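You operate a simulated robot arm through the tools that you are given. There is no shell and no other tool. Be economical: measure what you need, move in short steps, check, and stop when the job is done.

The job below is to be done with a simulated robot arm. You get a single attempt, and the scene is never put back.

JOB
Cap the mix 27 cylinder at both ends in the capping jig.
Fine: foot cap, cylinder, clamp and lock, top cap; swing the arm over and press the black plunger till SET lights; swing the arm aside again. Where these are worked on the way, their far stop is far enough and under half their travel is too little: jig arm.

It is judged by the outcome, as a careful person would: the job done as asked, and still so three seconds after it is handed in. It fails if anything else is knocked over, pushed out of place, dropped, spilled or broken. Lids that push on must go on centred and level and be pressed home; caps that screw on are set level and turned clockwise until they are tight.

ROBOT AND FRAMES
A 6-joint arm with a two-finger parallel gripper, fixed in place. Base frame: the origin is at the foot of the arm, x ahead of it, y to its left, z up; the work surface is at about z = 0.864. Units: m, degrees, N and s.
With the tool pointing down near the work surface it reaches from about 0.24 to 0.64 m from the base axis. Its first joint turns from -66.0 to 66.0 degrees. Payload 2.7 kg.
Tool frame: the origin (TCP) lies between the finger pads and is the grasp point; the fingertips stand 0.023 m ahead of it; z points along the fingers, y is the line along which they close. The gripper opens to 0.094 m. The fingers are 0.038 m wide and 0.01 m thick; the gripper's body (0.054 by 0.096 m) begins 0.039 m behind the TCP.
Orientation is told as [roll, pitch, yaw] about the base's x, y, z axes, in that order, counted from this pose: with the fingers straight down and closing along the base's y, the tool's x points along the base's -x, its y along +y and its z along -z.

CONTROLS
- The arm moves only by the tool arm_command. Its argument "motion" is a list of rows, each a list of 3 entries, a list of its own where there are three numbers: the shift along the base's x, y, z in m, then the turn, a rotation vector about the base's x, y, z in degrees, then the closure, from 0 (fully open) to 1 (shut). In form: [[[tx, ty, tz], [ax, ay, az], jaw], ...]. A call has 1 to 20 rows; each row is the pose to reach, as a shift and turn from the pose commanded when the call began. Each row takes 0.2 s and may step no farther than 0.05 m and 8.6 degrees from the row before; otherwise, or with a gripper value out of range, the whole call is refused. Where a pose cannot be reached the arm comes as near as it can. A force on the tool above 80 N (or 10 N above the force at the start of the call, whichever is more), or a blocked arm, ends the call early, and 0.2 s more pass. Each finger travels about 0.045 m/s and halts on what it meets, pressing with about 33 N; the grip force reading is that of the motor and also rises with nothing between the fingers. The clock runs only during rows and for 0.2 s after the last one: add rows that repeat a pose to give the fingers time. The reply holds the time, the measured pose of the TCP, the force on the tool along the base axes, the opening and the grip force, in the units named above and with some noise, with the torque about the TCP (base axes, N m) and any sound that the robot's microphone picked up.
- Cameras (640 x 400 px; columns grow to the right, rows downward): "scene" is fixed at [0.0627, -0.4207, 1.4146]; the picture's right is [0.89, -0.46, 0.00], its down [-0.21, -0.41, -0.89] and it looks along [0.41, 0.79, -0.46] (base axes); focal length 290 px, centre (320, 200). "wrist" rides on the gripper at [0.086, 0.016, -0.075] in the tool frame; the picture's right is [-0.18, 0.98, 0.00], its down [-0.58, -0.11, -0.81] and it looks along [-0.79, -0.15, 0.59] (tool axes); focal length 243 px, centre (320, 200).
- get_image(camera): a new picture of that camera. It takes no simulated time.
- locate(camera, pixels): for up to 12 pixels [column, row] of the newest picture of that camera ("zoom" is the newest enlarged one), the place [x, y, z] in the base frame of the surface seen there, good to about 0.002 m. It takes no simulated time.
- enlarge(camera, box): a new picture of the part [left, top, right, bottom] of that camera's present view, enlarged. It takes no simulated time.
- job_done(): hands the job in; it is judged then, once.

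Work in short steps. Measure before you move; look again where a grasp or a placing could have gone wrong, and mend it. You have 80 turns and 54 pictures in all, those below and enlarged ones among them. Open the gripper and draw the arm clear of the work before you hand the job in, unless the task says otherwise; then end with one line.

The tools are called after ">>>" as a command line: name --argument value ..., lists and objects as JSON in quotes. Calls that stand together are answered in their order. arm_command: Moves the arm, as the interface text tells. Its arguments: {"type":"object","properties":{"motion":{"type":"array"}},"required":["motion"]} The other tools are called the same way: get_image (camera) takes a picture; locate (camera, pixels) gives the place of the surface under pixels of a picture; enlarge (camera, box) takes an enlarged picture of a part of a camera's view; job_done () hands the job in.

At the start:

```text
clock: 0.0
position: [0.2032, 0.2118, 1.3302]
ee_rot: [0.0, -0.1, 0.0]
force: [-1.2, 0.5, 0.1]
moment: [0.01, 0.0, -0.02]
opening: 0.094
finger_force: 0.1
```

scene: 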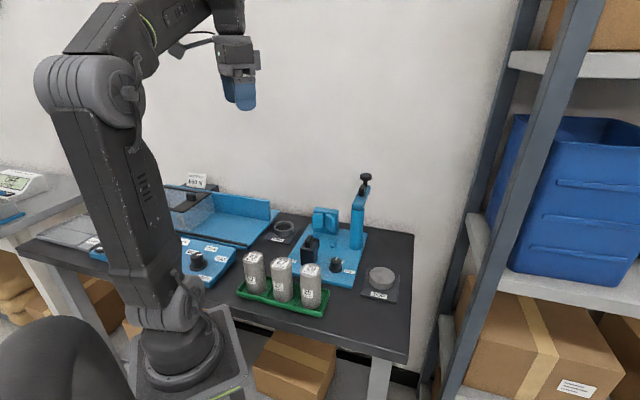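
wrist: 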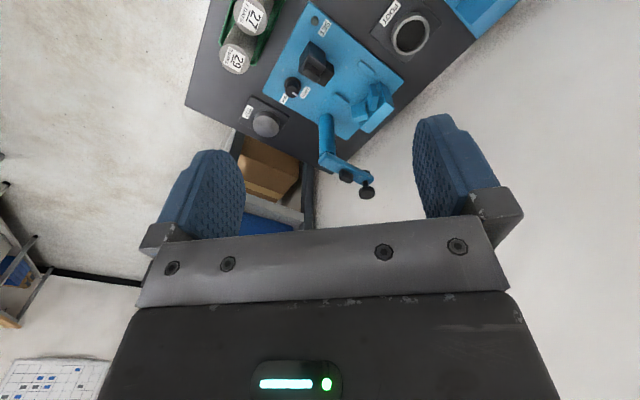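

The scene shows a jig near (330,250), three cylinders in a green tray at (283,280), and caps at (285,228) and (382,278). I enlarge these to read the labels.

>>> enlarge --camera "scene" --box '[220, 160, 420, 320]'

>>> enlarge --camera "wrist" --box '[190, 0, 510, 200]'

>>> enlarge --camera "scene" --box '[60, 160, 260, 320]'

```text
2.50 times, centred on (320, 240) of scene
```

zoom: 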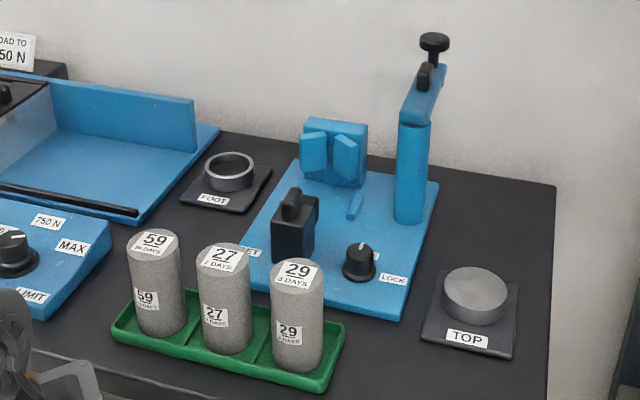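

```text
2.00 times, centred on (350, 100) of wrist
```

zoom: 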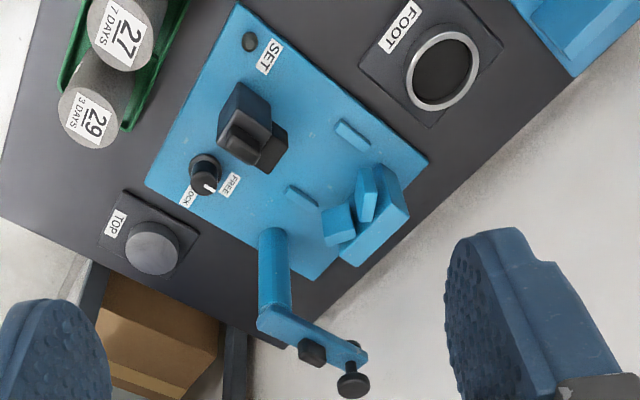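

```text
2.50 times, centred on (160, 240) of scene
```

zoom: 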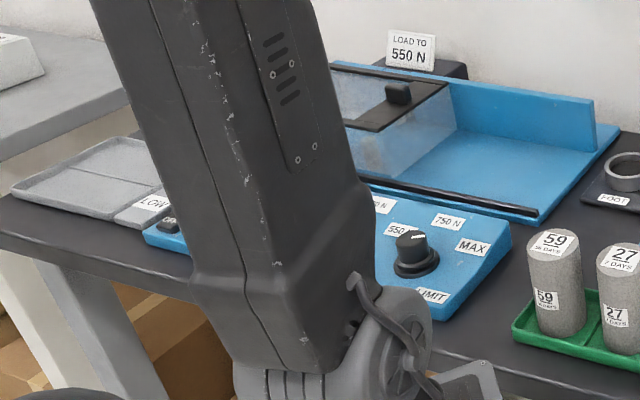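

I measure the main parts: wrist pixels for the foot cap rim, stops, V-block, clamp, knob, top cap, arm and SET lamp.

>>> locate --camera "wrist" --pixels '[[410, 34], [397, 34], [423, 34], [366.5, 67.5], [341, 99], [311, 65], [292.5, 86], [266, 123], [315, 21], [371, 97], [359, 112], [388, 113]]'

>>> locate --camera "scene" --pixels '[[310.4, 261], [382, 281], [394, 177], [390, 188], [384, 210], [284, 275], [363, 258], [338, 247], [336, 237], [309, 262.5], [340, 213], [362, 242]]'

>>> locate --camera "wrist" --pixels '[[326, 118], [328, 165], [365, 193], [345, 175], [366, 178], [325, 160], [252, 17], [235, 58], [327, 73], [305, 65], [250, 10], [385, 90]]'

```text
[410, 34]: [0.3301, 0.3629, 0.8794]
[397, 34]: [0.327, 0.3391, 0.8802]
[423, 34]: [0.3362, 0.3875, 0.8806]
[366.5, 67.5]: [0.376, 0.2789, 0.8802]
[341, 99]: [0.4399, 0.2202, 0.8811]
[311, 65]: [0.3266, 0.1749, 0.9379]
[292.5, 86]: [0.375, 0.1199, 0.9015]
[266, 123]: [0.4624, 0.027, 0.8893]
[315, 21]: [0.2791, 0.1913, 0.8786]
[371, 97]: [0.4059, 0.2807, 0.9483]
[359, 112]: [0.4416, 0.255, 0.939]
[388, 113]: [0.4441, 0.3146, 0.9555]
```

```text
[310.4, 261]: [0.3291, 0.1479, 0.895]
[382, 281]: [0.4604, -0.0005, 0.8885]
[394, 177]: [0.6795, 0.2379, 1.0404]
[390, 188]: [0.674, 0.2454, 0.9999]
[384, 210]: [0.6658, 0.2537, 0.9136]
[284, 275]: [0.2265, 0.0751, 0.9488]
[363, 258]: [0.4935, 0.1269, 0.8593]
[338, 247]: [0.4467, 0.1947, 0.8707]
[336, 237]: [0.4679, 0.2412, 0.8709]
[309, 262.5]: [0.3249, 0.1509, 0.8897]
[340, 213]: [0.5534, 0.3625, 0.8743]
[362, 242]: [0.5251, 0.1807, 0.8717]
```

```text
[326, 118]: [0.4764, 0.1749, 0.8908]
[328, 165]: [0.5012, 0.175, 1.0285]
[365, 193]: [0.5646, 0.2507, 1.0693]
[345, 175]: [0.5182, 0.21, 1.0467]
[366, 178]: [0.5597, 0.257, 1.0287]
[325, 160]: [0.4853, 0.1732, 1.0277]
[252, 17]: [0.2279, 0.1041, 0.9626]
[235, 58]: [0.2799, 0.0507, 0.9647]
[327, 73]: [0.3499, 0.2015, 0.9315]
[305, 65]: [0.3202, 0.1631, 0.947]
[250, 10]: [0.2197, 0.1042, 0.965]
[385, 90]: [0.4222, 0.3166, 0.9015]
```

My scene pixels were converted wrongly (the enlargement is 256 px wide), but the wrist ones hold. I enlarge the wrist view on the jig to fix its axes.

>>> enlarge --camera "wrist" --box '[250, 0, 442, 120]'

```text
3.33 times, centred on (346, 60) of wrist
```

zoom: 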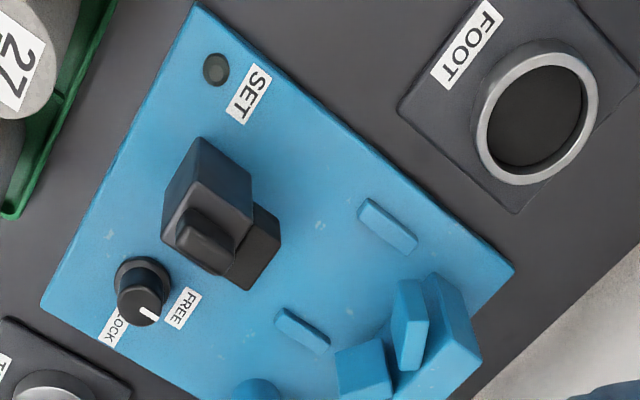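

I locate the stops, V faces, clamp corners, knob and base corners in this enlargement.

>>> locate --camera "zoom" --pixels '[[368, 203], [410, 240], [284, 314], [322, 343], [195, 10], [508, 264], [46, 306], [205, 150], [245, 210], [175, 205], [225, 270], [345, 280]]'

>>> locate --camera "zoom" --pixels '[[410, 285], [412, 325], [405, 365], [345, 365], [380, 350], [445, 285], [470, 345], [139, 300], [150, 314], [205, 235], [275, 235], [245, 285]]'

>>> locate --camera "zoom" --pixels '[[481, 120], [594, 100], [545, 57], [520, 180], [538, 115], [404, 106], [515, 208], [185, 308], [112, 328], [216, 70], [265, 185], [330, 220]]'

```text
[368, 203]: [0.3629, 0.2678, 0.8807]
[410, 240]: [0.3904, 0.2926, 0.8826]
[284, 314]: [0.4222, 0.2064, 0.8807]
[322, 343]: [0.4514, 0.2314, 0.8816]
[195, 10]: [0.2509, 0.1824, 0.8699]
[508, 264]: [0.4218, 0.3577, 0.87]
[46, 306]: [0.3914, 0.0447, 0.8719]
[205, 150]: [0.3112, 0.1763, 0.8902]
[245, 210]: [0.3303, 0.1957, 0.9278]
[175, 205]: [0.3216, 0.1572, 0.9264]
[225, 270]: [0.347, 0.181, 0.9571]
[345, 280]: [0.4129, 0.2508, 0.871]
```

```text
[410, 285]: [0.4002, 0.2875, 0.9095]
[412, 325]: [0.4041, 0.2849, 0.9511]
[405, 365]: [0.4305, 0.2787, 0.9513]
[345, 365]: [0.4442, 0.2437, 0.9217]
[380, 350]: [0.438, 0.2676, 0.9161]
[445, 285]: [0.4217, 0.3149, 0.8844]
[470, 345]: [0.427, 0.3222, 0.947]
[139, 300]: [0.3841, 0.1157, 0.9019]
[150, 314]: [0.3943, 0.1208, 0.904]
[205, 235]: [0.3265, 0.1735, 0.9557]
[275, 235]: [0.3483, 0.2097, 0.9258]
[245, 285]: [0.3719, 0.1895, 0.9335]
```

```text
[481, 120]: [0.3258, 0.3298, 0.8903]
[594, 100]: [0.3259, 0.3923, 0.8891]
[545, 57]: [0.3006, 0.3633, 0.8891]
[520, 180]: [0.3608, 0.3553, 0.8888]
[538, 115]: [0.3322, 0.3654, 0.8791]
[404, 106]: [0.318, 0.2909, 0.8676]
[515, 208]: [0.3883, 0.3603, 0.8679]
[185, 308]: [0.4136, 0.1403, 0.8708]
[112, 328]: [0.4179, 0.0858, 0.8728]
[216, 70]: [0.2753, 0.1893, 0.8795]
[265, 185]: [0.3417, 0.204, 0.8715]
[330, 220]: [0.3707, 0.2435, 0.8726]
```

The jig sits at about 45°: slide direction u≈(0.70,0.71), seat about (0.408,0.250), foot cap centre about (0.331,0.361) with rim z 0.889. I turn the tool +45° and hover over the foot cap to look.

>>> arm_command --motion '[[[0.016, 0.0186, -0.035], [0, 0, 5.6], 0], [[0.032, 0.0372, -0.07], [0, 0, 11.2], 0], [[0.048, 0.0558, -0.105], [0, 0, 16.8], 0], [[0.064, 0.0744, -0.14], [0, 0, 22.4], 0], [[0.08, 0.093, -0.175], [0, 0, 28], 0], [[0.096, 0.1116, -0.21], [0, 0, 33.6], 0], [[0.112, 0.1302, -0.245], [0, 0, 39.2], 0], [[0.128, 0.149, -0.28], [0, 0, 45], 0], [[0.128, 0.149, -0.32], [0, 0, 45], 0], [[0.128, 0.149, -0.32], [0, 0, 45], 0]]'

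>>> get_image --camera "wrist"

>>> get_image --camera "scene"

```text
clock: 2.2
position: [0.3326, 0.3594, 1.0099]
ee_rot: [0.0, -0.1, 45.0]
force: [0.3, -0.4, -0.1]
moment: [0.04, 0.0, 0.03]
opening: 0.0939
finger_force: 0.2
```

```text
47 pictures are left
```

wrist: 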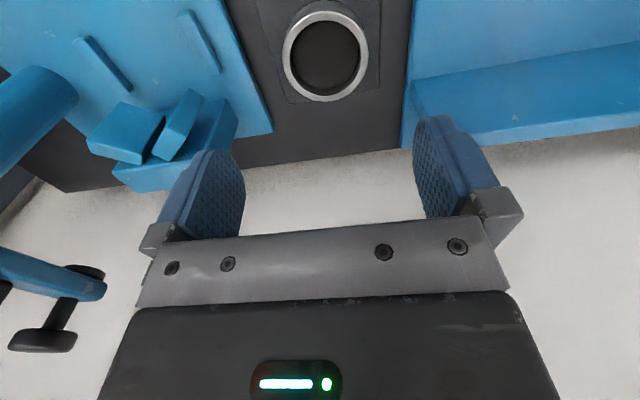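

```text
46 pictures are left
```

scene: 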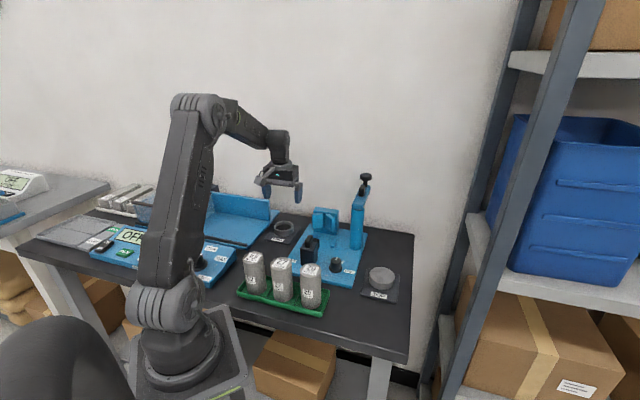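

The wrist now shows the cap ring at (326,55), the blue box edge at (408,100), stops at (105,63) and (200,42). I measure them more closely.

>>> locate --camera "wrist" --pixels '[[286, 55], [365, 55], [326, 14], [326, 99], [404, 140], [416, 60], [417, 110], [326, 55], [372, 80], [280, 80], [418, 150], [380, 20]]'

>>> locate --camera "wrist" --pixels '[[77, 42], [128, 88], [181, 14], [217, 70], [90, 38], [185, 25], [196, 105], [120, 110], [150, 160], [165, 150], [86, 140], [235, 115]]'

>>> locate --camera "wrist" --pixels '[[38, 72], [70, 85], [95, 290], [42, 340], [90, 270], [60, 320], [20, 265], [272, 132], [0, 160], [72, 100], [20, 340], [5, 290]]'

```text
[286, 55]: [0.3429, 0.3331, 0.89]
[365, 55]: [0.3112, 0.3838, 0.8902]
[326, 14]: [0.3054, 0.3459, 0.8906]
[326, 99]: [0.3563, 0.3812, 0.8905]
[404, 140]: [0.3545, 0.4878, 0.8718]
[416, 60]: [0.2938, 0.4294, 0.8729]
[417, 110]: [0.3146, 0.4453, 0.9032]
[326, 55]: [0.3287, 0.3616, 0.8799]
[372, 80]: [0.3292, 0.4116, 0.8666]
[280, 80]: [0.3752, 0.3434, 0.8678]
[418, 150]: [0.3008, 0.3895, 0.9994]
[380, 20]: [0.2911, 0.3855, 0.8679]
```

```text
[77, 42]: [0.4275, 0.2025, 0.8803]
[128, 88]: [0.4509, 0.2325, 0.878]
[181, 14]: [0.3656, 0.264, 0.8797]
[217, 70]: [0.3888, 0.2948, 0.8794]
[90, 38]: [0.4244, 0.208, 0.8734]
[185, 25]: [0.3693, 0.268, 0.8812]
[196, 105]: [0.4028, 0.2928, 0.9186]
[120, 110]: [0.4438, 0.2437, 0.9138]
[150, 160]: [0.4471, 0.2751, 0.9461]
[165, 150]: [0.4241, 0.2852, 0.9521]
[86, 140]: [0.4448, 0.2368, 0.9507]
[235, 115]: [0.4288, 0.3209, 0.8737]
```

```text
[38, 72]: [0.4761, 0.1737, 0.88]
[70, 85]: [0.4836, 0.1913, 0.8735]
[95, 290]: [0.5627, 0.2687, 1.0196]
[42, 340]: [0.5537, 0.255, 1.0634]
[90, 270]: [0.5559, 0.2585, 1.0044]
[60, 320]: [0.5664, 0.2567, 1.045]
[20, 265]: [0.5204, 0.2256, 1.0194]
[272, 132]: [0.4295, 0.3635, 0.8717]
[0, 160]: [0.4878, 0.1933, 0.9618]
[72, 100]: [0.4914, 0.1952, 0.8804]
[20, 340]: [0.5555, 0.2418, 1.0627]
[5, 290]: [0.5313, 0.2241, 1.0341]
```

Cap centre is (0.3295,0.361), radius 0.031, rim z 0.890; stops rise to about 0.880. I descend so fingertips sit at 0.881, above what the stops will need, and close.

>>> arm_command --motion '[[[-0.003, 0.0015, -0.04], [0, 0, 0], 0], [[-0.003, 0.0015, -0.08], [0, 0, 0], 0], [[-0.003, 0.0015, -0.106], [0, 0, 0], 0], [[-0.003, 0.0015, -0.106], [0, 0, 0], 0], [[-0.003, 0.0015, -0.106], [0, 0, 0], 1], [[-0.003, 0.0015, -0.106], [0, 0, 0], 1], [[-0.003, 0.0015, -0.106], [0, 0, 0], 1], [[-0.003, 0.0015, -0.106], [0, 0, 0], 1], [[-0.003, 0.0015, -0.106], [0, 0, 0], 1]]'

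>>> get_image --camera "wrist"

```text
clock: 4.2
position: [0.3308, 0.3614, 0.9048]
ee_rot: [-0.1, 0.1, 45.0]
force: [-0.3, 0.0, 0.1]
moment: [-0.02, 0.01, -0.02]
opening: 0.0657
finger_force: 33.0
```

```text
45 pictures are left
```

wrist: 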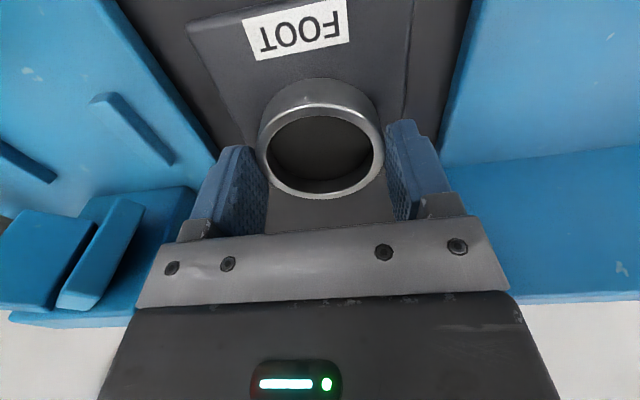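

Gripped at 0.0657 m. I check the cap's centre relative to the fingers along u.

>>> locate --camera "wrist" --pixels '[[321, 81], [321, 195], [262, 140], [382, 140], [245, 150], [404, 125], [235, 147], [320, 110], [320, 185]]'

```text
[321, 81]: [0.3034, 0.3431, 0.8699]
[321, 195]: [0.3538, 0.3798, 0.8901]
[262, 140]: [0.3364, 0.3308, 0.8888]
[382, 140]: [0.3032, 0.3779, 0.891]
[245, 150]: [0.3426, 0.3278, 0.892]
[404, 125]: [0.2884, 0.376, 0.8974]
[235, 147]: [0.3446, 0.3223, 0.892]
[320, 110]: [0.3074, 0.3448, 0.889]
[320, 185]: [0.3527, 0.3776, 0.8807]
```

The cap is centred in the fingers. I lift it and hover on the clamp side to measure the V-block and seat more exactly.

>>> arm_command --motion '[[[0, 0, 0.03], [0, 0, 0], 1], [[0, 0, 0.07], [0, 0, 0], 1], [[0, 0, 0.11], [0, 0, 0], 1], [[0, 0, 0.14], [0, 0, 0], 1], [[0.005, -0.04, 0.14], [0, 0, 0], 1], [[0.01, -0.08, 0.14], [0, 0, 0], 1], [[0.015, -0.12, 0.14], [0, 0, 0], 1], [[0.0215, -0.167, 0.14], [0, 0, 0], 1], [[0.0215, -0.167, 0.14], [0, 0, 0], 1]]'

>>> enlarge --camera "wrist" --box '[160, 0, 480, 200]'

>>> enlarge --camera "scene" --box '[260, 160, 420, 260]'

```text
clock: 6.2
position: [0.3481, 0.1949, 1.0427]
ee_rot: [0.0, -0.2, 45.0]
force: [0.6, 0.6, -2.7]
moment: [0.03, -0.01, -0.01]
opening: 0.0656
finger_force: 32.9
```

```text
2.00 times, centred on (320, 100) of wrist
```

zoom: 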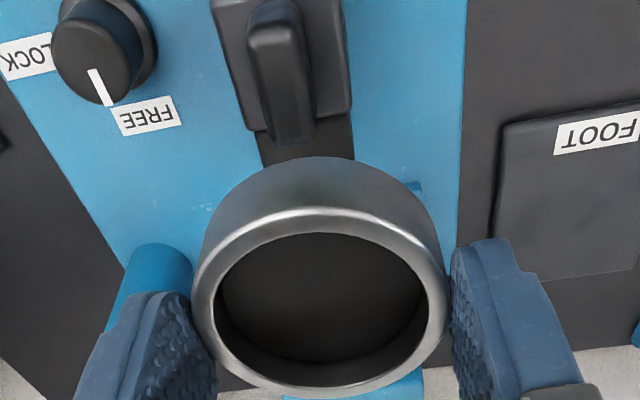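

```text
4.00 times, centred on (340, 210) of scene
```

zoom: 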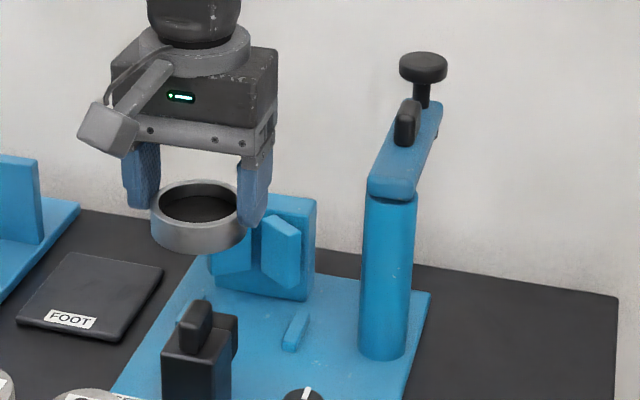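

The view beneath is hidden by the cap. I measure the V pads, stop, post and plunger in the scene enlargement instead.

>>> locate --camera "zoom" --pixels '[[265, 240], [278, 250], [290, 262], [265, 270], [294, 245], [222, 262], [245, 262], [235, 270], [300, 225], [300, 318], [290, 345], [385, 300]]'

>>> locate --camera "zoom" --pixels '[[362, 300], [408, 300], [385, 355], [423, 65], [405, 110], [423, 100], [195, 320], [200, 370], [225, 345], [420, 125], [390, 165], [435, 130]]'

```text
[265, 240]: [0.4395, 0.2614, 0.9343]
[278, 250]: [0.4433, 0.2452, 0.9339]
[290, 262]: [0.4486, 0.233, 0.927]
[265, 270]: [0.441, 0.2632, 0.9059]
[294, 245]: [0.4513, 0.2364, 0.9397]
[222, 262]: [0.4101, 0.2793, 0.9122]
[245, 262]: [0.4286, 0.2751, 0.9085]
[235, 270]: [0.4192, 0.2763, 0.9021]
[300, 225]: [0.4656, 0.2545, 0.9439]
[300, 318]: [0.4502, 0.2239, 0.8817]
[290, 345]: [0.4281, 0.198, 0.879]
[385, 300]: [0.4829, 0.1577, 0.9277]
```

```text
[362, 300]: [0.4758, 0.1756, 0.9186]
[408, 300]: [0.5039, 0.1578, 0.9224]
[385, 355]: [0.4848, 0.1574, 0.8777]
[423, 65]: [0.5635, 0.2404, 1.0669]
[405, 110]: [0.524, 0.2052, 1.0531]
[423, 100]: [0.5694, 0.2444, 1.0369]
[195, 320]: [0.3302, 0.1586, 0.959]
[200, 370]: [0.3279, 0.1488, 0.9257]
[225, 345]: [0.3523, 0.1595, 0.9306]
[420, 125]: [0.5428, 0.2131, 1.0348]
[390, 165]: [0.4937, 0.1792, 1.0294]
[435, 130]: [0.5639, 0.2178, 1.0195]
```

The V faces form roughly a 120° V with apex u≈0.501, v≈0.1145. I check how low the pads reach and the cylinder's radius.

>>> locate --camera "zoom" --pixels '[[297, 283], [285, 280], [272, 275], [290, 290], [298, 292], [270, 285], [250, 285], [225, 270], [230, 285], [300, 297], [262, 272], [268, 218]]'

>>> locate --camera "scene" --pixels '[[282, 262], [272, 264], [292, 264], [282, 268], [282, 259], [275, 285], [283, 292], [311, 268], [253, 256], [244, 257], [263, 257], [382, 274]]'

>>> enlarge --camera "scene" --box '[230, 230, 410, 320]'

```text
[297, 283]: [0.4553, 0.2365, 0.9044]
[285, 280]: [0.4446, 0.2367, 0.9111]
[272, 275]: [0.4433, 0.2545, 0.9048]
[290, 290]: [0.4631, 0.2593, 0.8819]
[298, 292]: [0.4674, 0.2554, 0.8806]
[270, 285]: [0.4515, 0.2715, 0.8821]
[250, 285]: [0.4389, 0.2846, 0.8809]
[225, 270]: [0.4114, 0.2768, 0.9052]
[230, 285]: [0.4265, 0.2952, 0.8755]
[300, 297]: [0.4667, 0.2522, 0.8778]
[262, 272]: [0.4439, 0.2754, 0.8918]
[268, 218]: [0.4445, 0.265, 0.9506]
```

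```text
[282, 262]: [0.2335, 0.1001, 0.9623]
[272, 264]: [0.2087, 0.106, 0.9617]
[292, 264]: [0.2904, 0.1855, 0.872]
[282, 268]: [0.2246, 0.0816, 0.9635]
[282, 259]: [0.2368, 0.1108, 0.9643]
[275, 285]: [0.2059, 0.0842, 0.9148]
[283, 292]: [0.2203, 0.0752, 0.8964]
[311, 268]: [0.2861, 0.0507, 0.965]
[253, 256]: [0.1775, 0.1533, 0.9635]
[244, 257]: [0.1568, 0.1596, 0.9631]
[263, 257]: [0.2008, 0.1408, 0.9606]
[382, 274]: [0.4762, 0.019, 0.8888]
```

```text
3.56 times, centred on (320, 275) of scene
```

zoom: 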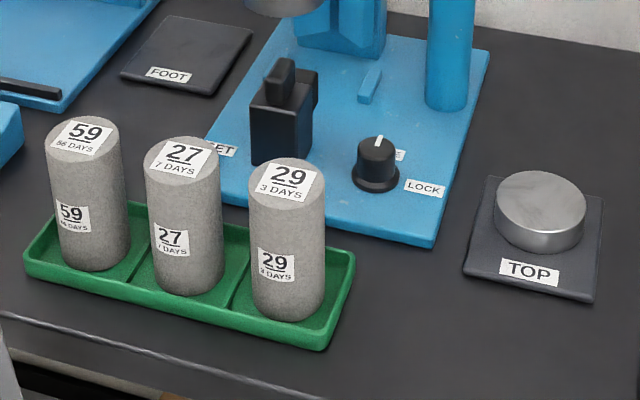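

Pads start at z≈0.902, clear above the foot cap (top 0.893). I measure cylinder 27's top outline, the others, and the top cap.

>>> locate --camera "zoom" --pixels '[[147, 162], [217, 162], [182, 138], [182, 186], [182, 162], [251, 183], [321, 183], [50, 140], [118, 140], [497, 205], [584, 203], [541, 172]]'

>>> locate --camera "zoom" --pixels '[[541, 232], [541, 203], [541, 252], [379, 142], [376, 152], [287, 160], [287, 208], [180, 290], [490, 270], [232, 310], [140, 270], [376, 172]]'

```text
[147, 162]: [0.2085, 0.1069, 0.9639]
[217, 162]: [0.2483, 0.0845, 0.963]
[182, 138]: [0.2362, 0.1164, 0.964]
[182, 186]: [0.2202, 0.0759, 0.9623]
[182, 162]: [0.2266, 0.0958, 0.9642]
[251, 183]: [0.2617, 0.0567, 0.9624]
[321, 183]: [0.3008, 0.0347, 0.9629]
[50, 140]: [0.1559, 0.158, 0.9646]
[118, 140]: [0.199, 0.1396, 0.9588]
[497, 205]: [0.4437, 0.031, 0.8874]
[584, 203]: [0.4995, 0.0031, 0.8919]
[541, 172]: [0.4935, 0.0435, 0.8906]
```

```text
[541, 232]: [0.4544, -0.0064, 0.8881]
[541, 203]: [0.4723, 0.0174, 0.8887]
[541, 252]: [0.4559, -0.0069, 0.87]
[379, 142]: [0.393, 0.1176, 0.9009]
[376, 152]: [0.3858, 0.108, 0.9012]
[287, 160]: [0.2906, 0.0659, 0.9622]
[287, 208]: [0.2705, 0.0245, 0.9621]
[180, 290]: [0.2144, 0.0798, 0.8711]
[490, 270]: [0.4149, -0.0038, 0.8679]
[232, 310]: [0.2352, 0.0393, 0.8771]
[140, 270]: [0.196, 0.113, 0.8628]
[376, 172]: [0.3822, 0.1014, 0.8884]
```

Cylinder 27: centre about (0.228,0.096), radius ~0.0245, top z 0.963. I carry the cap over the seat (0.412,0.250) and lower it to just above the base.

>>> arm_command --motion '[[[0.031, 0.0275, 0], [0, 0, 0], 1], [[0.0622, 0.0547, 0], [0, 0, 0], 1], [[0.0622, 0.0547, -0.04], [0, 0, 0], 1], [[0.0622, 0.0547, -0.08], [0, 0, 0], 1], [[0.0622, 0.0547, -0.11], [0, 0, 0], 1], [[0.0622, 0.0547, -0.127], [0, 0, 0], 1], [[0.0622, 0.0547, -0.127], [0, 0, 0], 1]]'

>>> get_image --camera "wrist"

>>> enlarge --camera "scene" --box '[260, 180, 420, 280]'

```text
clock: 7.3
position: [0.4172, 0.2532, 0.9786]
ee_rot: [-0.5, -2.1, 45.1]
force: [0.3, 0.1, 7.2]
moment: [-0.18, -0.28, -0.02]
opening: 0.0657
finger_force: 33.5
stopped in row 5: the force on the tool passed its limit at 106 N (the readings are from after the stop); the commanded pose is now the measured one
```

```text
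41 pictures are left
```

wrist: 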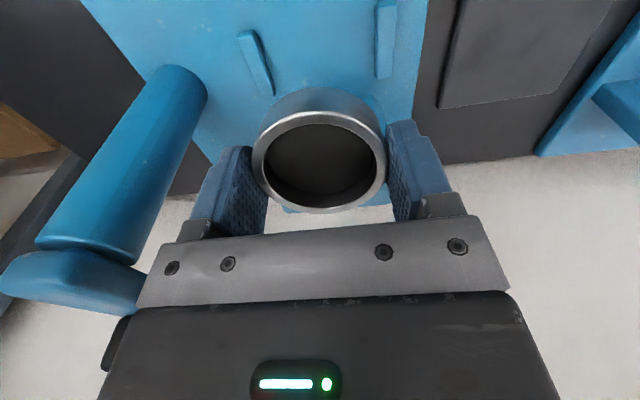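

```text
4.00 times, centred on (340, 230) of scene
```

zoom: 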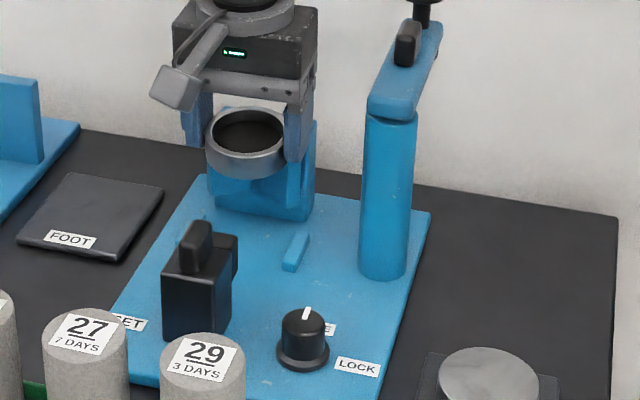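

The cap's edge met the top of the V pads (its radius is larger than the cylinder's), so the call stopped with a small tilt. I lift 3 cm, level the tool, and back off toward the clamp side; it must go down in front of the pads and then slide under them.

>>> arm_command --motion '[[[0, 0, 0.015], [-0.5, 0.9, -0.1], 1], [[-0.005, -0.005, 0.03], [-1.13, 1.84, -0.1], 1], [[-0.0195, -0.0174, 0.03], [-1.13, 1.84, -0.1], 1], [[-0.0195, -0.0174, 0.03], [-1.13, 1.84, -0.1], 1]]'

>>> get_image --camera "wrist"

>>> enlarge --camera "scene" --box '[260, 180, 420, 280]'

```text
clock: 8.3
position: [0.3982, 0.2381, 1.0083]
ee_rot: [0.1, 0.0, 45.1]
force: [-0.1, 0.2, -3.7]
moment: [-0.01, 0.0, -0.01]
opening: 0.0657
finger_force: 32.2
```

```text
39 pictures are left
```

wrist: 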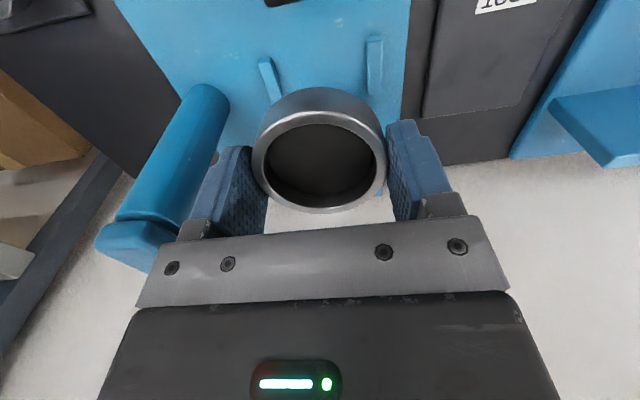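

```text
4.00 times, centred on (340, 230) of scene
```

zoom: 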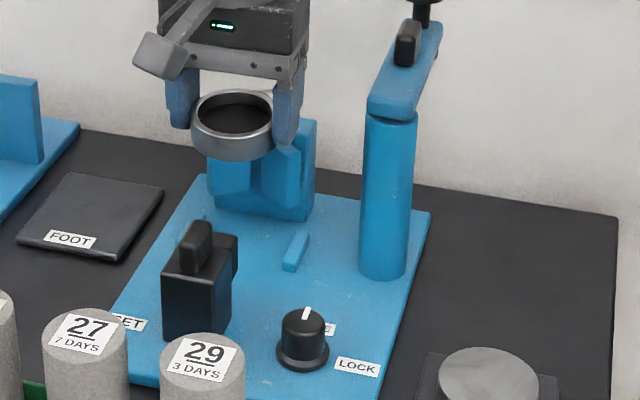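

The jig looks unmoved. I check how the cap now sits in the fingers.

>>> locate --camera "wrist" --pixels '[[320, 209], [320, 115], [256, 160], [383, 160], [320, 160], [281, 198], [360, 198], [285, 122], [355, 122], [248, 165], [392, 165], [320, 92]]'

```text
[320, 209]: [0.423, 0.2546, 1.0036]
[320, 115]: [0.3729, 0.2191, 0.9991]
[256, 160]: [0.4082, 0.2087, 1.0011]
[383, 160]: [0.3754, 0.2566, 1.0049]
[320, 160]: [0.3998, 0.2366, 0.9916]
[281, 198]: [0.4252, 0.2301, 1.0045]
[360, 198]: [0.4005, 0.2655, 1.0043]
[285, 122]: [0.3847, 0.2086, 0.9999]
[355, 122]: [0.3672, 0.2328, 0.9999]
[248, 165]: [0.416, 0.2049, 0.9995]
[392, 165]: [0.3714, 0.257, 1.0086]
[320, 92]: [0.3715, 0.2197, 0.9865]
```

The cap rode up ~8 mm in the fingers and tilted ~4°. I take it back to its plate at (0.3295,0.361), set it flat and regrip.

>>> arm_command --motion '[[[0, 0, 0.03], [0, 0, 0], 1], [[-0.023, 0.042, 0.03], [0, 0, 0], 1], [[-0.046, 0.084, 0.03], [0, 0, 0], 1], [[-0.0682, 0.1252, 0.03], [0, 0, 0], 1], [[-0.0682, 0.1252, -0.01], [0, 0, 0], 1], [[-0.0682, 0.1252, -0.05], [0, 0, 0], 1], [[-0.0682, 0.1252, -0.085], [0, 0, 0], 1], [[-0.0682, 0.1252, -0.1], [0, 0, 0], 1], [[-0.0682, 0.1252, -0.108], [0, 0, 0], 1], [[-0.0682, 0.1252, -0.111], [0, 0, 0], 1], [[-0.0682, 0.1252, -0.111], [0, 0, 0], 0.7], [[-0.0682, 0.1252, -0.111], [0, 0, 0], 0.2], [[-0.0682, 0.1252, -0.111], [0, 0, 0], 0.05], [[-0.0682, 0.1252, -0.111], [0, 0, 0], 0.05]]'

>>> get_image --camera "wrist"

```text
clock: 11.3
position: [0.3301, 0.3618, 0.8961]
ee_rot: [0.0, 0.1, 45.1]
force: [-0.2, 0.8, -0.2]
moment: [0.0, 0.0, -0.03]
opening: 0.0892
finger_force: 0.1
```

```text
37 pictures are left
```

wrist: 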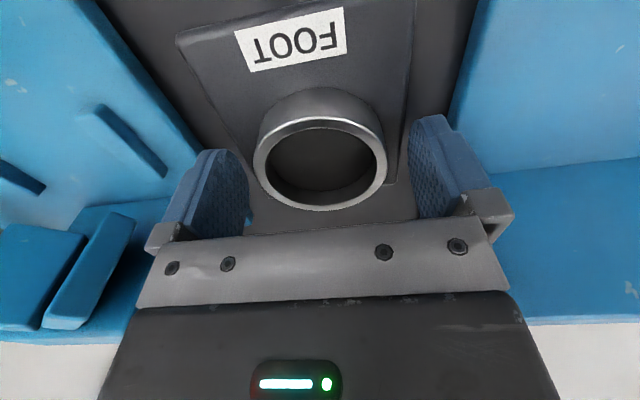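

The cap stands on its plate. I check its centre before regripping higher.

>>> locate --camera "wrist" --pixels '[[320, 207], [320, 121], [257, 160], [383, 160], [320, 160]]'

>>> arm_command --motion '[[[0, 0, 0.006], [0, 0, 0], 0.05], [[0, 0, 0.006], [0, 0, 0], 0.05], [[0, 0, 0.006], [0, 0, 0], 1], [[0, 0, 0.006], [0, 0, 0], 1], [[0, 0, 0.006], [0, 0, 0], 1], [[0, 0, 0.006], [0, 0, 0], 1]]'

```text
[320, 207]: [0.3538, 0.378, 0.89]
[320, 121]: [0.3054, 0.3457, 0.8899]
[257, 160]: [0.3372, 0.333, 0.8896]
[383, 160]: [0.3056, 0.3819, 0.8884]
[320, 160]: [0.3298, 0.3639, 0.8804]
```

```text
clock: 12.7
position: [0.3287, 0.3616, 0.902]
ee_rot: [0.0, 0.1, 45.1]
force: [-1.0, -0.1, 0.7]
moment: [0.0, 0.06, 0.02]
opening: 0.0657
finger_force: 33.3
```

The cap is level and regripped with tips 12 mm above its bottom. I carry it to u=0.452 in front of the pads, lower, slide to u=0.458 and hold 1 mm above the base.

>>> arm_command --motion '[[[0, 0, 0.04], [0, 0, 0], 1], [[0, 0, 0.08], [0, 0, 0], 1], [[0, 0, 0.12], [0, 0, 0], 1], [[0.024, -0.041, 0.12], [0, 0, 0], 1], [[0.048, -0.082, 0.12], [0, 0, 0], 1], [[0.071, -0.1224, 0.12], [0, 0, 0], 1], [[0.071, -0.1224, 0.12], [0, 0, 0], 1], [[0.071, -0.1224, 0.085], [0, 0, 0], 1], [[0.071, -0.1224, 0.05], [0, 0, 0], 1], [[0.071, -0.1224, 0.02], [0, 0, 0], 1], [[0.071, -0.1224, 0.006], [0, 0, 0], 1], [[0.0752, -0.1182, 0.005], [0, 0, 0], 1], [[0.0752, -0.1182, 0.004], [0, 0, 0], 1]]'

>>> get_image --camera "wrist"

>>> enlarge --camera "scene" --box '[260, 180, 420, 280]'

```text
clock: 15.5
position: [0.4023, 0.2393, 0.9065]
ee_rot: [0.2, 0.5, 45.1]
force: [-38.5, -37.9, 27.1]
moment: [2.69, -2.72, 0.2]
opening: 0.0657
finger_force: 32.5
```

```text
36 pictures are left
```

wrist: 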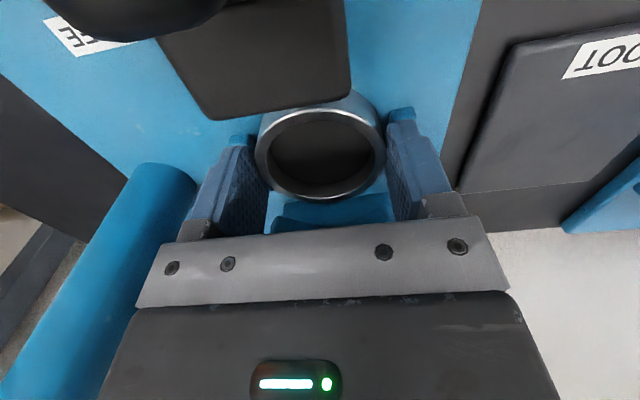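

```text
4.00 times, centred on (340, 230) of scene
```

zoom: 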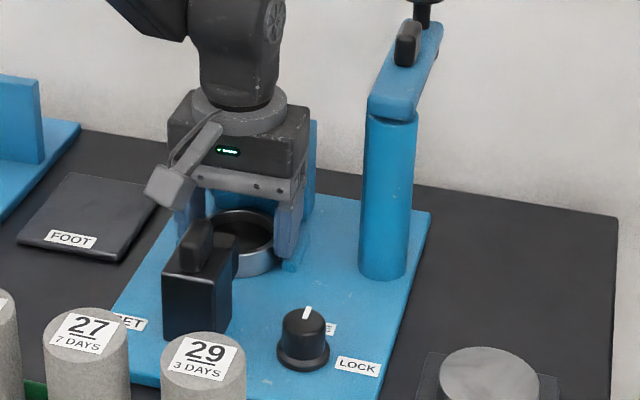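

A force of about 54 N along −u: the gripper body (underside ~0.946) is against the pads' top. I back off along −u by 7 mm and read the forces.

>>> arm_command --motion '[[[-0.0028, -0.0028, 0], [0, 0, 0], 1], [[-0.0048, -0.0048, 0.0], [0, 0, 0], 1], [[-0.0048, -0.0048, 0.0], [0, 0, 0], 1]]'

>>> get_image --camera "wrist"

```text
clock: 16.3
position: [0.4002, 0.2407, 0.9054]
ee_rot: [0.0, -0.1, 45.2]
force: [1.9, 2.5, 3.7]
moment: [-0.08, 0.14, 0.0]
opening: 0.0655
finger_force: 32.9
```

```text
34 pictures are left
```

wrist: 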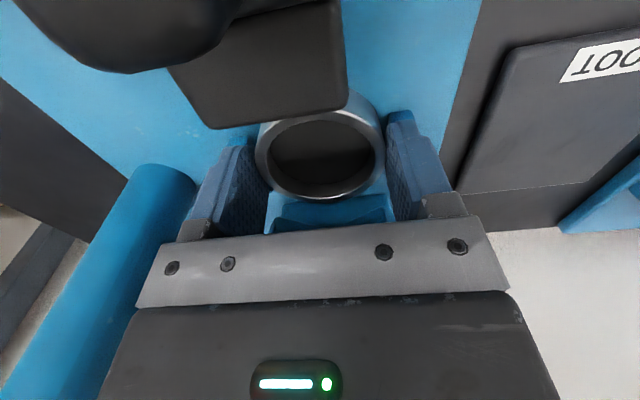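

Forces are near zero now. I check the cap's rim height and level before releasing.

>>> locate --camera "wrist" --pixels '[[320, 197], [350, 112], [259, 150], [383, 150], [285, 188], [360, 186], [320, 150], [258, 125], [395, 112], [300, 215], [330, 200]]'

```text
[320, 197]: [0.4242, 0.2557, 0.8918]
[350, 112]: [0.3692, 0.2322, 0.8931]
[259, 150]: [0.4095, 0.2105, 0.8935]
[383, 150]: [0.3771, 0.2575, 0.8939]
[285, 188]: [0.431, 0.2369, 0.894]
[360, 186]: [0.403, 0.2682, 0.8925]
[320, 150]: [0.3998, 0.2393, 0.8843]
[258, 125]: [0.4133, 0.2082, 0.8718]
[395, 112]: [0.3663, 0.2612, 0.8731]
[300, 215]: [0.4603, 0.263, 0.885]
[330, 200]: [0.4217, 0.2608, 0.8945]
```

The rim is level at z≈0.893 and the cap rests on the base. I release and rise straight up.

>>> arm_command --motion '[[[0, 0, 0.0005], [0, 0, 0], 0.6], [[0, 0, 0.0005], [0, 0, 0], 0.2], [[0, 0, 0.0005], [0, 0, 0], 0.2], [[0, 0, 0.0005], [0, 0, 0], 0.2], [[0, 0, 0.02], [0, 0, 0], 0.2], [[0, 0, 0.06], [0, 0, 0], 0.2], [[0, 0, 0.1], [0, 0, 0], 0.2], [[0, 0, 0.13], [0, 0, 0], 0], [[0, 0, 0.13], [0, 0, 0], 0]]'

>>> get_image --camera "wrist"

```text
clock: 18.3
position: [0.4004, 0.2372, 1.0375]
ee_rot: [0.0, 0.0, 45.1]
force: [-0.4, 0.2, -0.8]
moment: [0.03, 0.01, 0.0]
opening: 0.094
finger_force: 0.1
```

```text
33 pictures are left
```

wrist: 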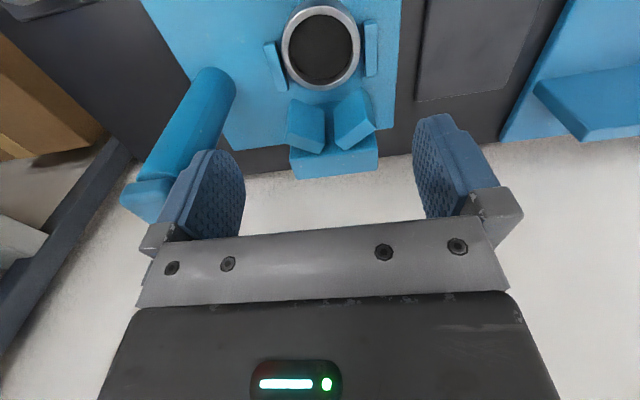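

The cap sits between the two stops in front of the V at (320,47). I enlarge to measure cap, stops and V.

>>> enlarge --camera "wrist" --box '[230, 0, 422, 120]'

>>> locate --camera "wrist" --pixels '[[283, 48], [357, 46], [320, 11], [321, 88], [320, 48], [294, 20], [348, 18], [295, 78], [347, 75]]'

```text
3.33 times, centred on (326, 60) of wrist
```

zoom: 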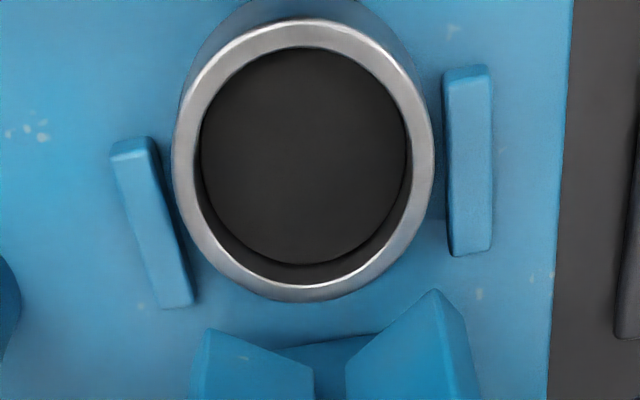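

```text
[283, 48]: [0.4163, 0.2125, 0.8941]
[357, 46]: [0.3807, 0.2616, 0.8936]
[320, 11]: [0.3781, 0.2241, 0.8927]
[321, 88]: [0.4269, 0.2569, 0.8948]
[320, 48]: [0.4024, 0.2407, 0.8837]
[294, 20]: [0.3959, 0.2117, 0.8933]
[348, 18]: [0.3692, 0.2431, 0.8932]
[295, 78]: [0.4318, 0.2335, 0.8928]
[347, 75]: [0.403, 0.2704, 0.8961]
```

Cap centre is (0.4003,0.2392), inner radius ~0.026. I go over cylinder 27, turning the tool −90° so the fingers close across the row, clear of its neighbours.

>>> arm_command --motion '[[[-0.01, -0.008, 0.02], [0, 0, -8], 0], [[-0.026, -0.021, 0.03], [0, 0, -16], 0], [[-0.042, -0.034, 0.03], [0, 0, -24], 0], [[-0.058, -0.048, 0.03], [0, 0, -32], 0], [[-0.074, -0.061, 0.03], [0, 0, -40], 0], [[-0.09, -0.074, 0.03], [0, 0, -48], 0], [[-0.106, -0.087, 0.03], [0, 0, -56], 0], [[-0.122, -0.1, 0.03], [0, 0, -64], 0], [[-0.138, -0.114, 0.03], [0, 0, -72], 0], [[-0.154, -0.127, 0.03], [0, 0, -80], 0], [[-0.172, -0.142, 0.03], [0, 0, -88], 0], [[-0.172, -0.142, 0.01], [0, 0, -90], 0], [[-0.172, -0.142, 0.01], [0, 0, -90], 0]]'

>>> get_image --camera "wrist"

```text
clock: 21.1
position: [0.2278, 0.0959, 1.0468]
ee_rot: [0.1, 0.1, -44.9]
force: [0.2, 0.0, 0.7]
moment: [0.01, -0.02, 0.01]
opening: 0.0942
finger_force: 0.0
```

```text
31 pictures are left
```

wrist: 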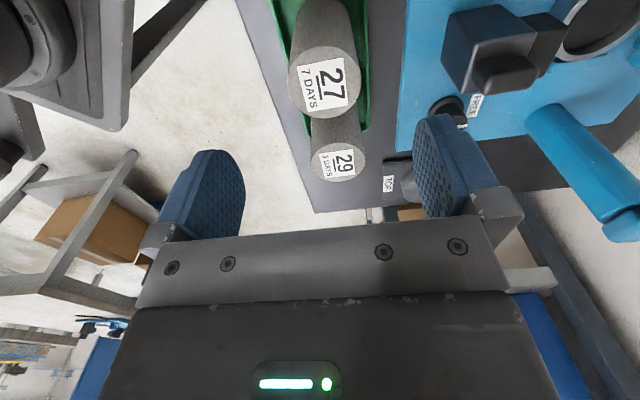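

Cylinder 27's top is at (325,83) in the wrist view. I measure its rim for the exact centre.

>>> locate --camera "wrist" --pixels '[[290, 82], [358, 82], [324, 49], [325, 116], [301, 60], [349, 106], [347, 58], [302, 108], [325, 83], [338, 143], [338, 180]]'

```text
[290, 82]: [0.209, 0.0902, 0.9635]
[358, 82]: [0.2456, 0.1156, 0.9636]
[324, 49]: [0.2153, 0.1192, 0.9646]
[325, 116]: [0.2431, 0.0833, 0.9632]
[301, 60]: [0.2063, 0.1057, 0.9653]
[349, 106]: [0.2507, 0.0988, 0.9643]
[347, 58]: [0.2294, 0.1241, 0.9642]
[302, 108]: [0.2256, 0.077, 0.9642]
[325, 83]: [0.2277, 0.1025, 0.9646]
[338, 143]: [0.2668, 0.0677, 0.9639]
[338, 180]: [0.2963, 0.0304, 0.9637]
```

Centre is (0.228,0.1018). I shift 6 mm in y, descend to TCP z≈0.951 and close.

>>> arm_command --motion '[[[0, 0.0058, -0.02], [0, 0, 0], 0], [[0, 0.0058, -0.06], [0, 0, 0], 0], [[0, 0.0058, -0.085], [0, 0, 0], 0], [[0, 0.0058, -0.0966], [0, 0, 0], 0], [[0, 0.0058, -0.0966], [0, 0, 0], 0], [[0, 0.0058, -0.0966], [0, 0, 0], 1], [[0, 0.0058, -0.0966], [0, 0, 0], 1], [[0, 0.0058, -0.0966], [0, 0, 0], 1], [[0, 0.0058, -0.0966], [0, 0, 0], 1], [[0, 0.0058, -0.0966], [0, 0, 0], 1], [[0, 0.0058, -0.0966], [0, 0, 0], 1]]'

>>> get_image --camera "wrist"

```text
clock: 23.5
position: [0.2287, 0.103, 0.9495]
ee_rot: [0.0, 0.0, -44.8]
force: [-0.4, -0.1, 0.5]
moment: [0.0, 0.0, -0.02]
opening: 0.0498
finger_force: 32.5
```

```text
30 pictures are left
```

wrist: 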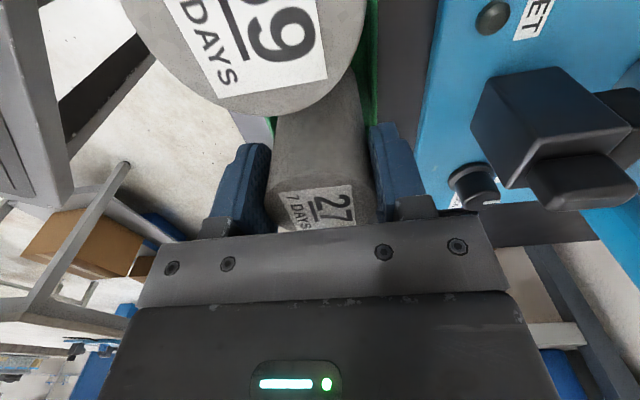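

Gripped at 0.0498 m. I lift straight up, then turn back +90° while moving over the foot cap, staying high.

>>> arm_command --motion '[[[0, 0, 0.02], [0, 0, 0], 1], [[0, 0, 0.06], [0, 0, 0], 1], [[0, 0, 0.1], [0, 0, 0], 1], [[0, 0, 0.135], [0, 0, 0], 1], [[0.014, 0.011, 0.139], [0, 0, 8], 1], [[0.028, 0.022, 0.139], [0, 0, 16], 1], [[0.042, 0.034, 0.139], [0, 0, 24], 1], [[0.056, 0.045, 0.139], [0, 0, 32], 1], [[0.07, 0.056, 0.139], [0, 0, 40], 1], [[0.084, 0.067, 0.139], [0, 0, 48], 1], [[0.098, 0.079, 0.139], [0, 0, 56], 1], [[0.112, 0.09, 0.139], [0, 0, 64], 1], [[0.126, 0.101, 0.139], [0, 0, 72], 1], [[0.142, 0.114, 0.139], [0, 0, 80], 1], [[0.158, 0.126, 0.139], [0, 0, 88], 1], [[0.1724, 0.1374, 0.139], [0, 0, 90], 1], [[0.1724, 0.1374, 0.139], [0, 0, 90], 1]]'

>>> get_image --camera "wrist"

>>> get_image --camera "scene"

```text
clock: 27.1
position: [0.4011, 0.2394, 1.0889]
ee_rot: [0.1, 0.1, 45.1]
force: [0.6, 0.4, -4.4]
moment: [0.02, 0.0, -0.04]
opening: 0.0497
finger_force: 33.3
```

```text
29 pictures are left
```

wrist: 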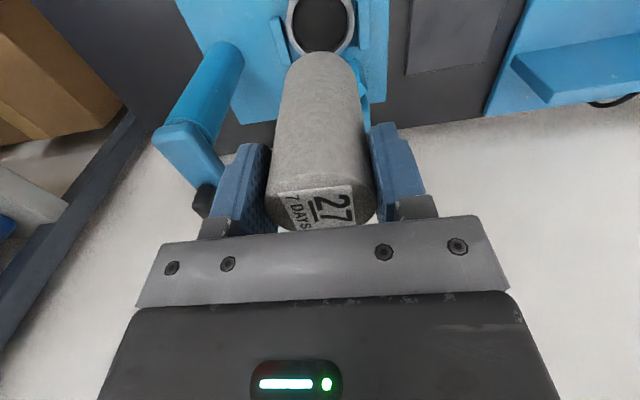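

```text
28 pictures are left
```

scene: 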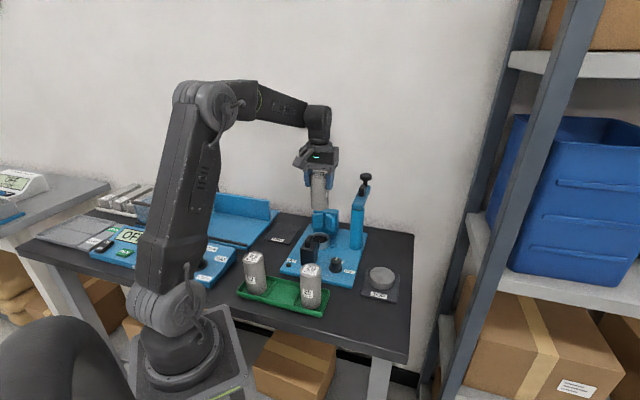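

I enlarge the wrist view to measure the cylinder's outline in the fingers and the cap rim.

>>> enlarge --camera "wrist" --box '[180, 0, 468, 240]'

```text
1.67 times, centred on (324, 120) of wrist
```

zoom: 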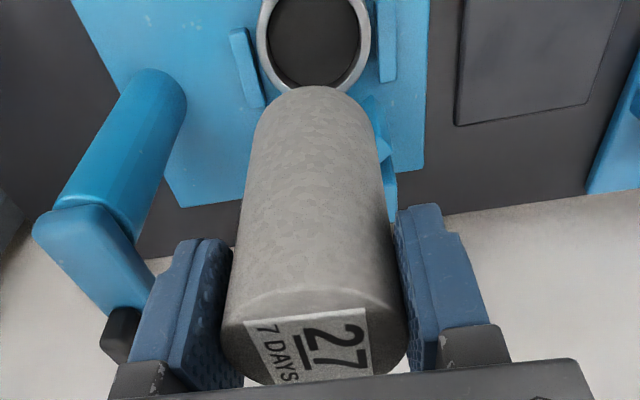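

I locate the cylinder's near face line (top to bottom), its top face rim, and the cap rim.

>>> locate --camera "zoom" --pixels '[[311, 92], [311, 130], [312, 200], [312, 275], [313, 292], [315, 330], [300, 383], [224, 335], [404, 335], [375, 372], [259, 30], [367, 30]]'

>>> locate --camera "zoom" --pixels '[[256, 120], [368, 120], [245, 180], [380, 180], [236, 240], [391, 240], [275, 72], [352, 72], [265, 8], [362, 8], [313, 120], [313, 240]]'

```text
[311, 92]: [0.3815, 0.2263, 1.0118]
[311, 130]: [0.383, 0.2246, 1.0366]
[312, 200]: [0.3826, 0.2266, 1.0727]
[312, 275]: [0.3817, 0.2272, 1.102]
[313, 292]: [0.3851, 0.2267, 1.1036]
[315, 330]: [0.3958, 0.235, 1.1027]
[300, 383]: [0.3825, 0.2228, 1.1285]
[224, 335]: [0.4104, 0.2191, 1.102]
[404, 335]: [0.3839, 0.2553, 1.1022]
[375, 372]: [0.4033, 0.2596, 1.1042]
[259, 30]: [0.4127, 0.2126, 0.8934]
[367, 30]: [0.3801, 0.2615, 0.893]
```

```text
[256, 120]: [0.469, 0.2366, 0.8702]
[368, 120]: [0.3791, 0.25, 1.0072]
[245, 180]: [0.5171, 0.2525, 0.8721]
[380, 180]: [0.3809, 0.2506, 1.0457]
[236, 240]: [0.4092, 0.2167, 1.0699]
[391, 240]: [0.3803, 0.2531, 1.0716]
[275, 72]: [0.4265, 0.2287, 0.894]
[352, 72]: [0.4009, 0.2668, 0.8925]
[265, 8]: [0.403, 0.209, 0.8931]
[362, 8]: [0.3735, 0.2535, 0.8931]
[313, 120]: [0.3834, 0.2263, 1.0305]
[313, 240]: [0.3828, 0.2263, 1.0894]
```

The cylinder hangs vertical, perhaps 1–3 mm toward +u of the TCP. I lower it to about 6 mm above the cap's rim to compare the two directly.

>>> arm_command --motion '[[[-0.0005, -0.0005, -0.04], [0, 0, 0], 1], [[-0.0007, -0.0007, -0.08], [0, 0, 0], 1], [[-0.0007, -0.0007, -0.108], [0, 0, 0], 1], [[-0.0007, -0.0007, -0.108], [0, 0, 0], 1]]'

>>> enlarge --camera "wrist" --box '[200, 0, 440, 150]'

>>> enlarge --camera "scene" --box '[280, 200, 376, 260]'

```text
clock: 28.1
position: [0.3977, 0.2405, 0.9817]
ee_rot: [0.1, 0.2, 45.1]
force: [0.1, 0.0, -3.9]
moment: [-0.01, 0.04, 0.02]
opening: 0.0497
finger_force: 33.1
```

```text
2.67 times, centred on (320, 75) of wrist
```

zoom: 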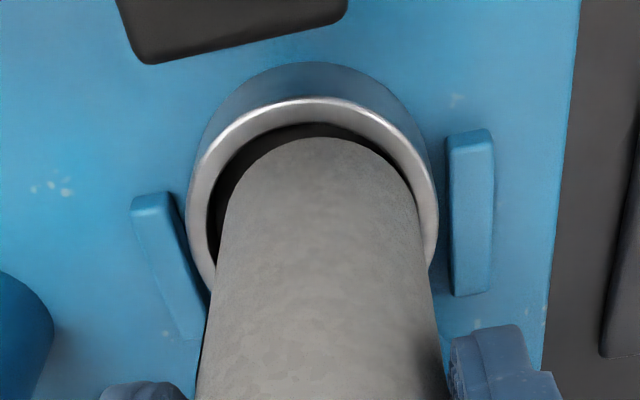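

```text
6.67 times, centred on (328, 230) of scene
```

zoom: 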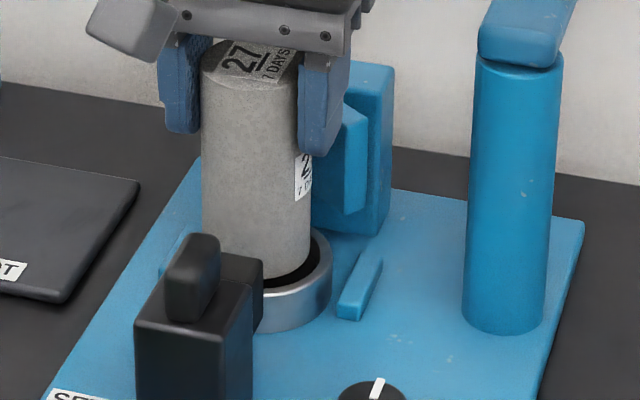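

Comparing outlines in the wrist view (cap mid 313 vs cylinder mid 317.5; near edges at rows 122 and 138), the cylinder needs about 1.6 mm along +u and 1.3 mm along +v. I shift (0.0021,0.0002) and lower gently into the cap.

>>> arm_command --motion '[[[0.0021, 0.0002, 0], [0, 0, 0], 1], [[0.0021, 0.0002, -0.004], [0, 0, 0], 1], [[0.0021, 0.0002, -0.007], [0, 0, 0], 1], [[0.0021, 0.0002, -0.009], [0, 0, 0], 1], [[0.0021, 0.0002, -0.011], [0, 0, 0], 1], [[0.0021, 0.0002, -0.011], [0, 0, 0], 1]]'

>>> enlarge --camera "wrist" --box '[200, 0, 440, 150]'

```text
clock: 29.5
position: [0.4015, 0.2385, 0.9697]
ee_rot: [0.1, 0.1, 45.1]
force: [0.0, 0.9, -4.3]
moment: [0.0, -0.03, -0.03]
opening: 0.0496
finger_force: 33.2
```

```text
2.67 times, centred on (320, 75) of wrist
```

zoom: 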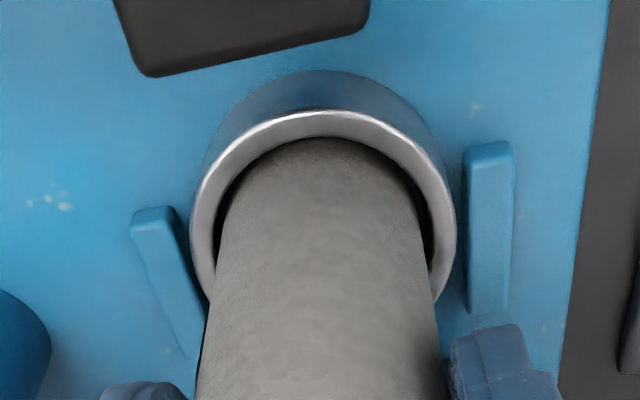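

No contact force and the gaps look even. I lower on in small steps to the cap floor.

>>> arm_command --motion '[[[0, 0, -0.002], [0, 0, 0], 1], [[0, 0, -0.004], [0, 0, 0], 1], [[0, 0, -0.005], [0, 0, 0], 1], [[0, 0, -0.006], [0, 0, 0], 1]]'

```text
clock: 30.5
position: [0.4029, 0.2403, 0.9649]
ee_rot: [0.0, -0.3, 45.2]
force: [-1.2, 3.1, 23.6]
moment: [0.37, 0.07, -0.01]
opening: 0.0497
finger_force: 33.2
```

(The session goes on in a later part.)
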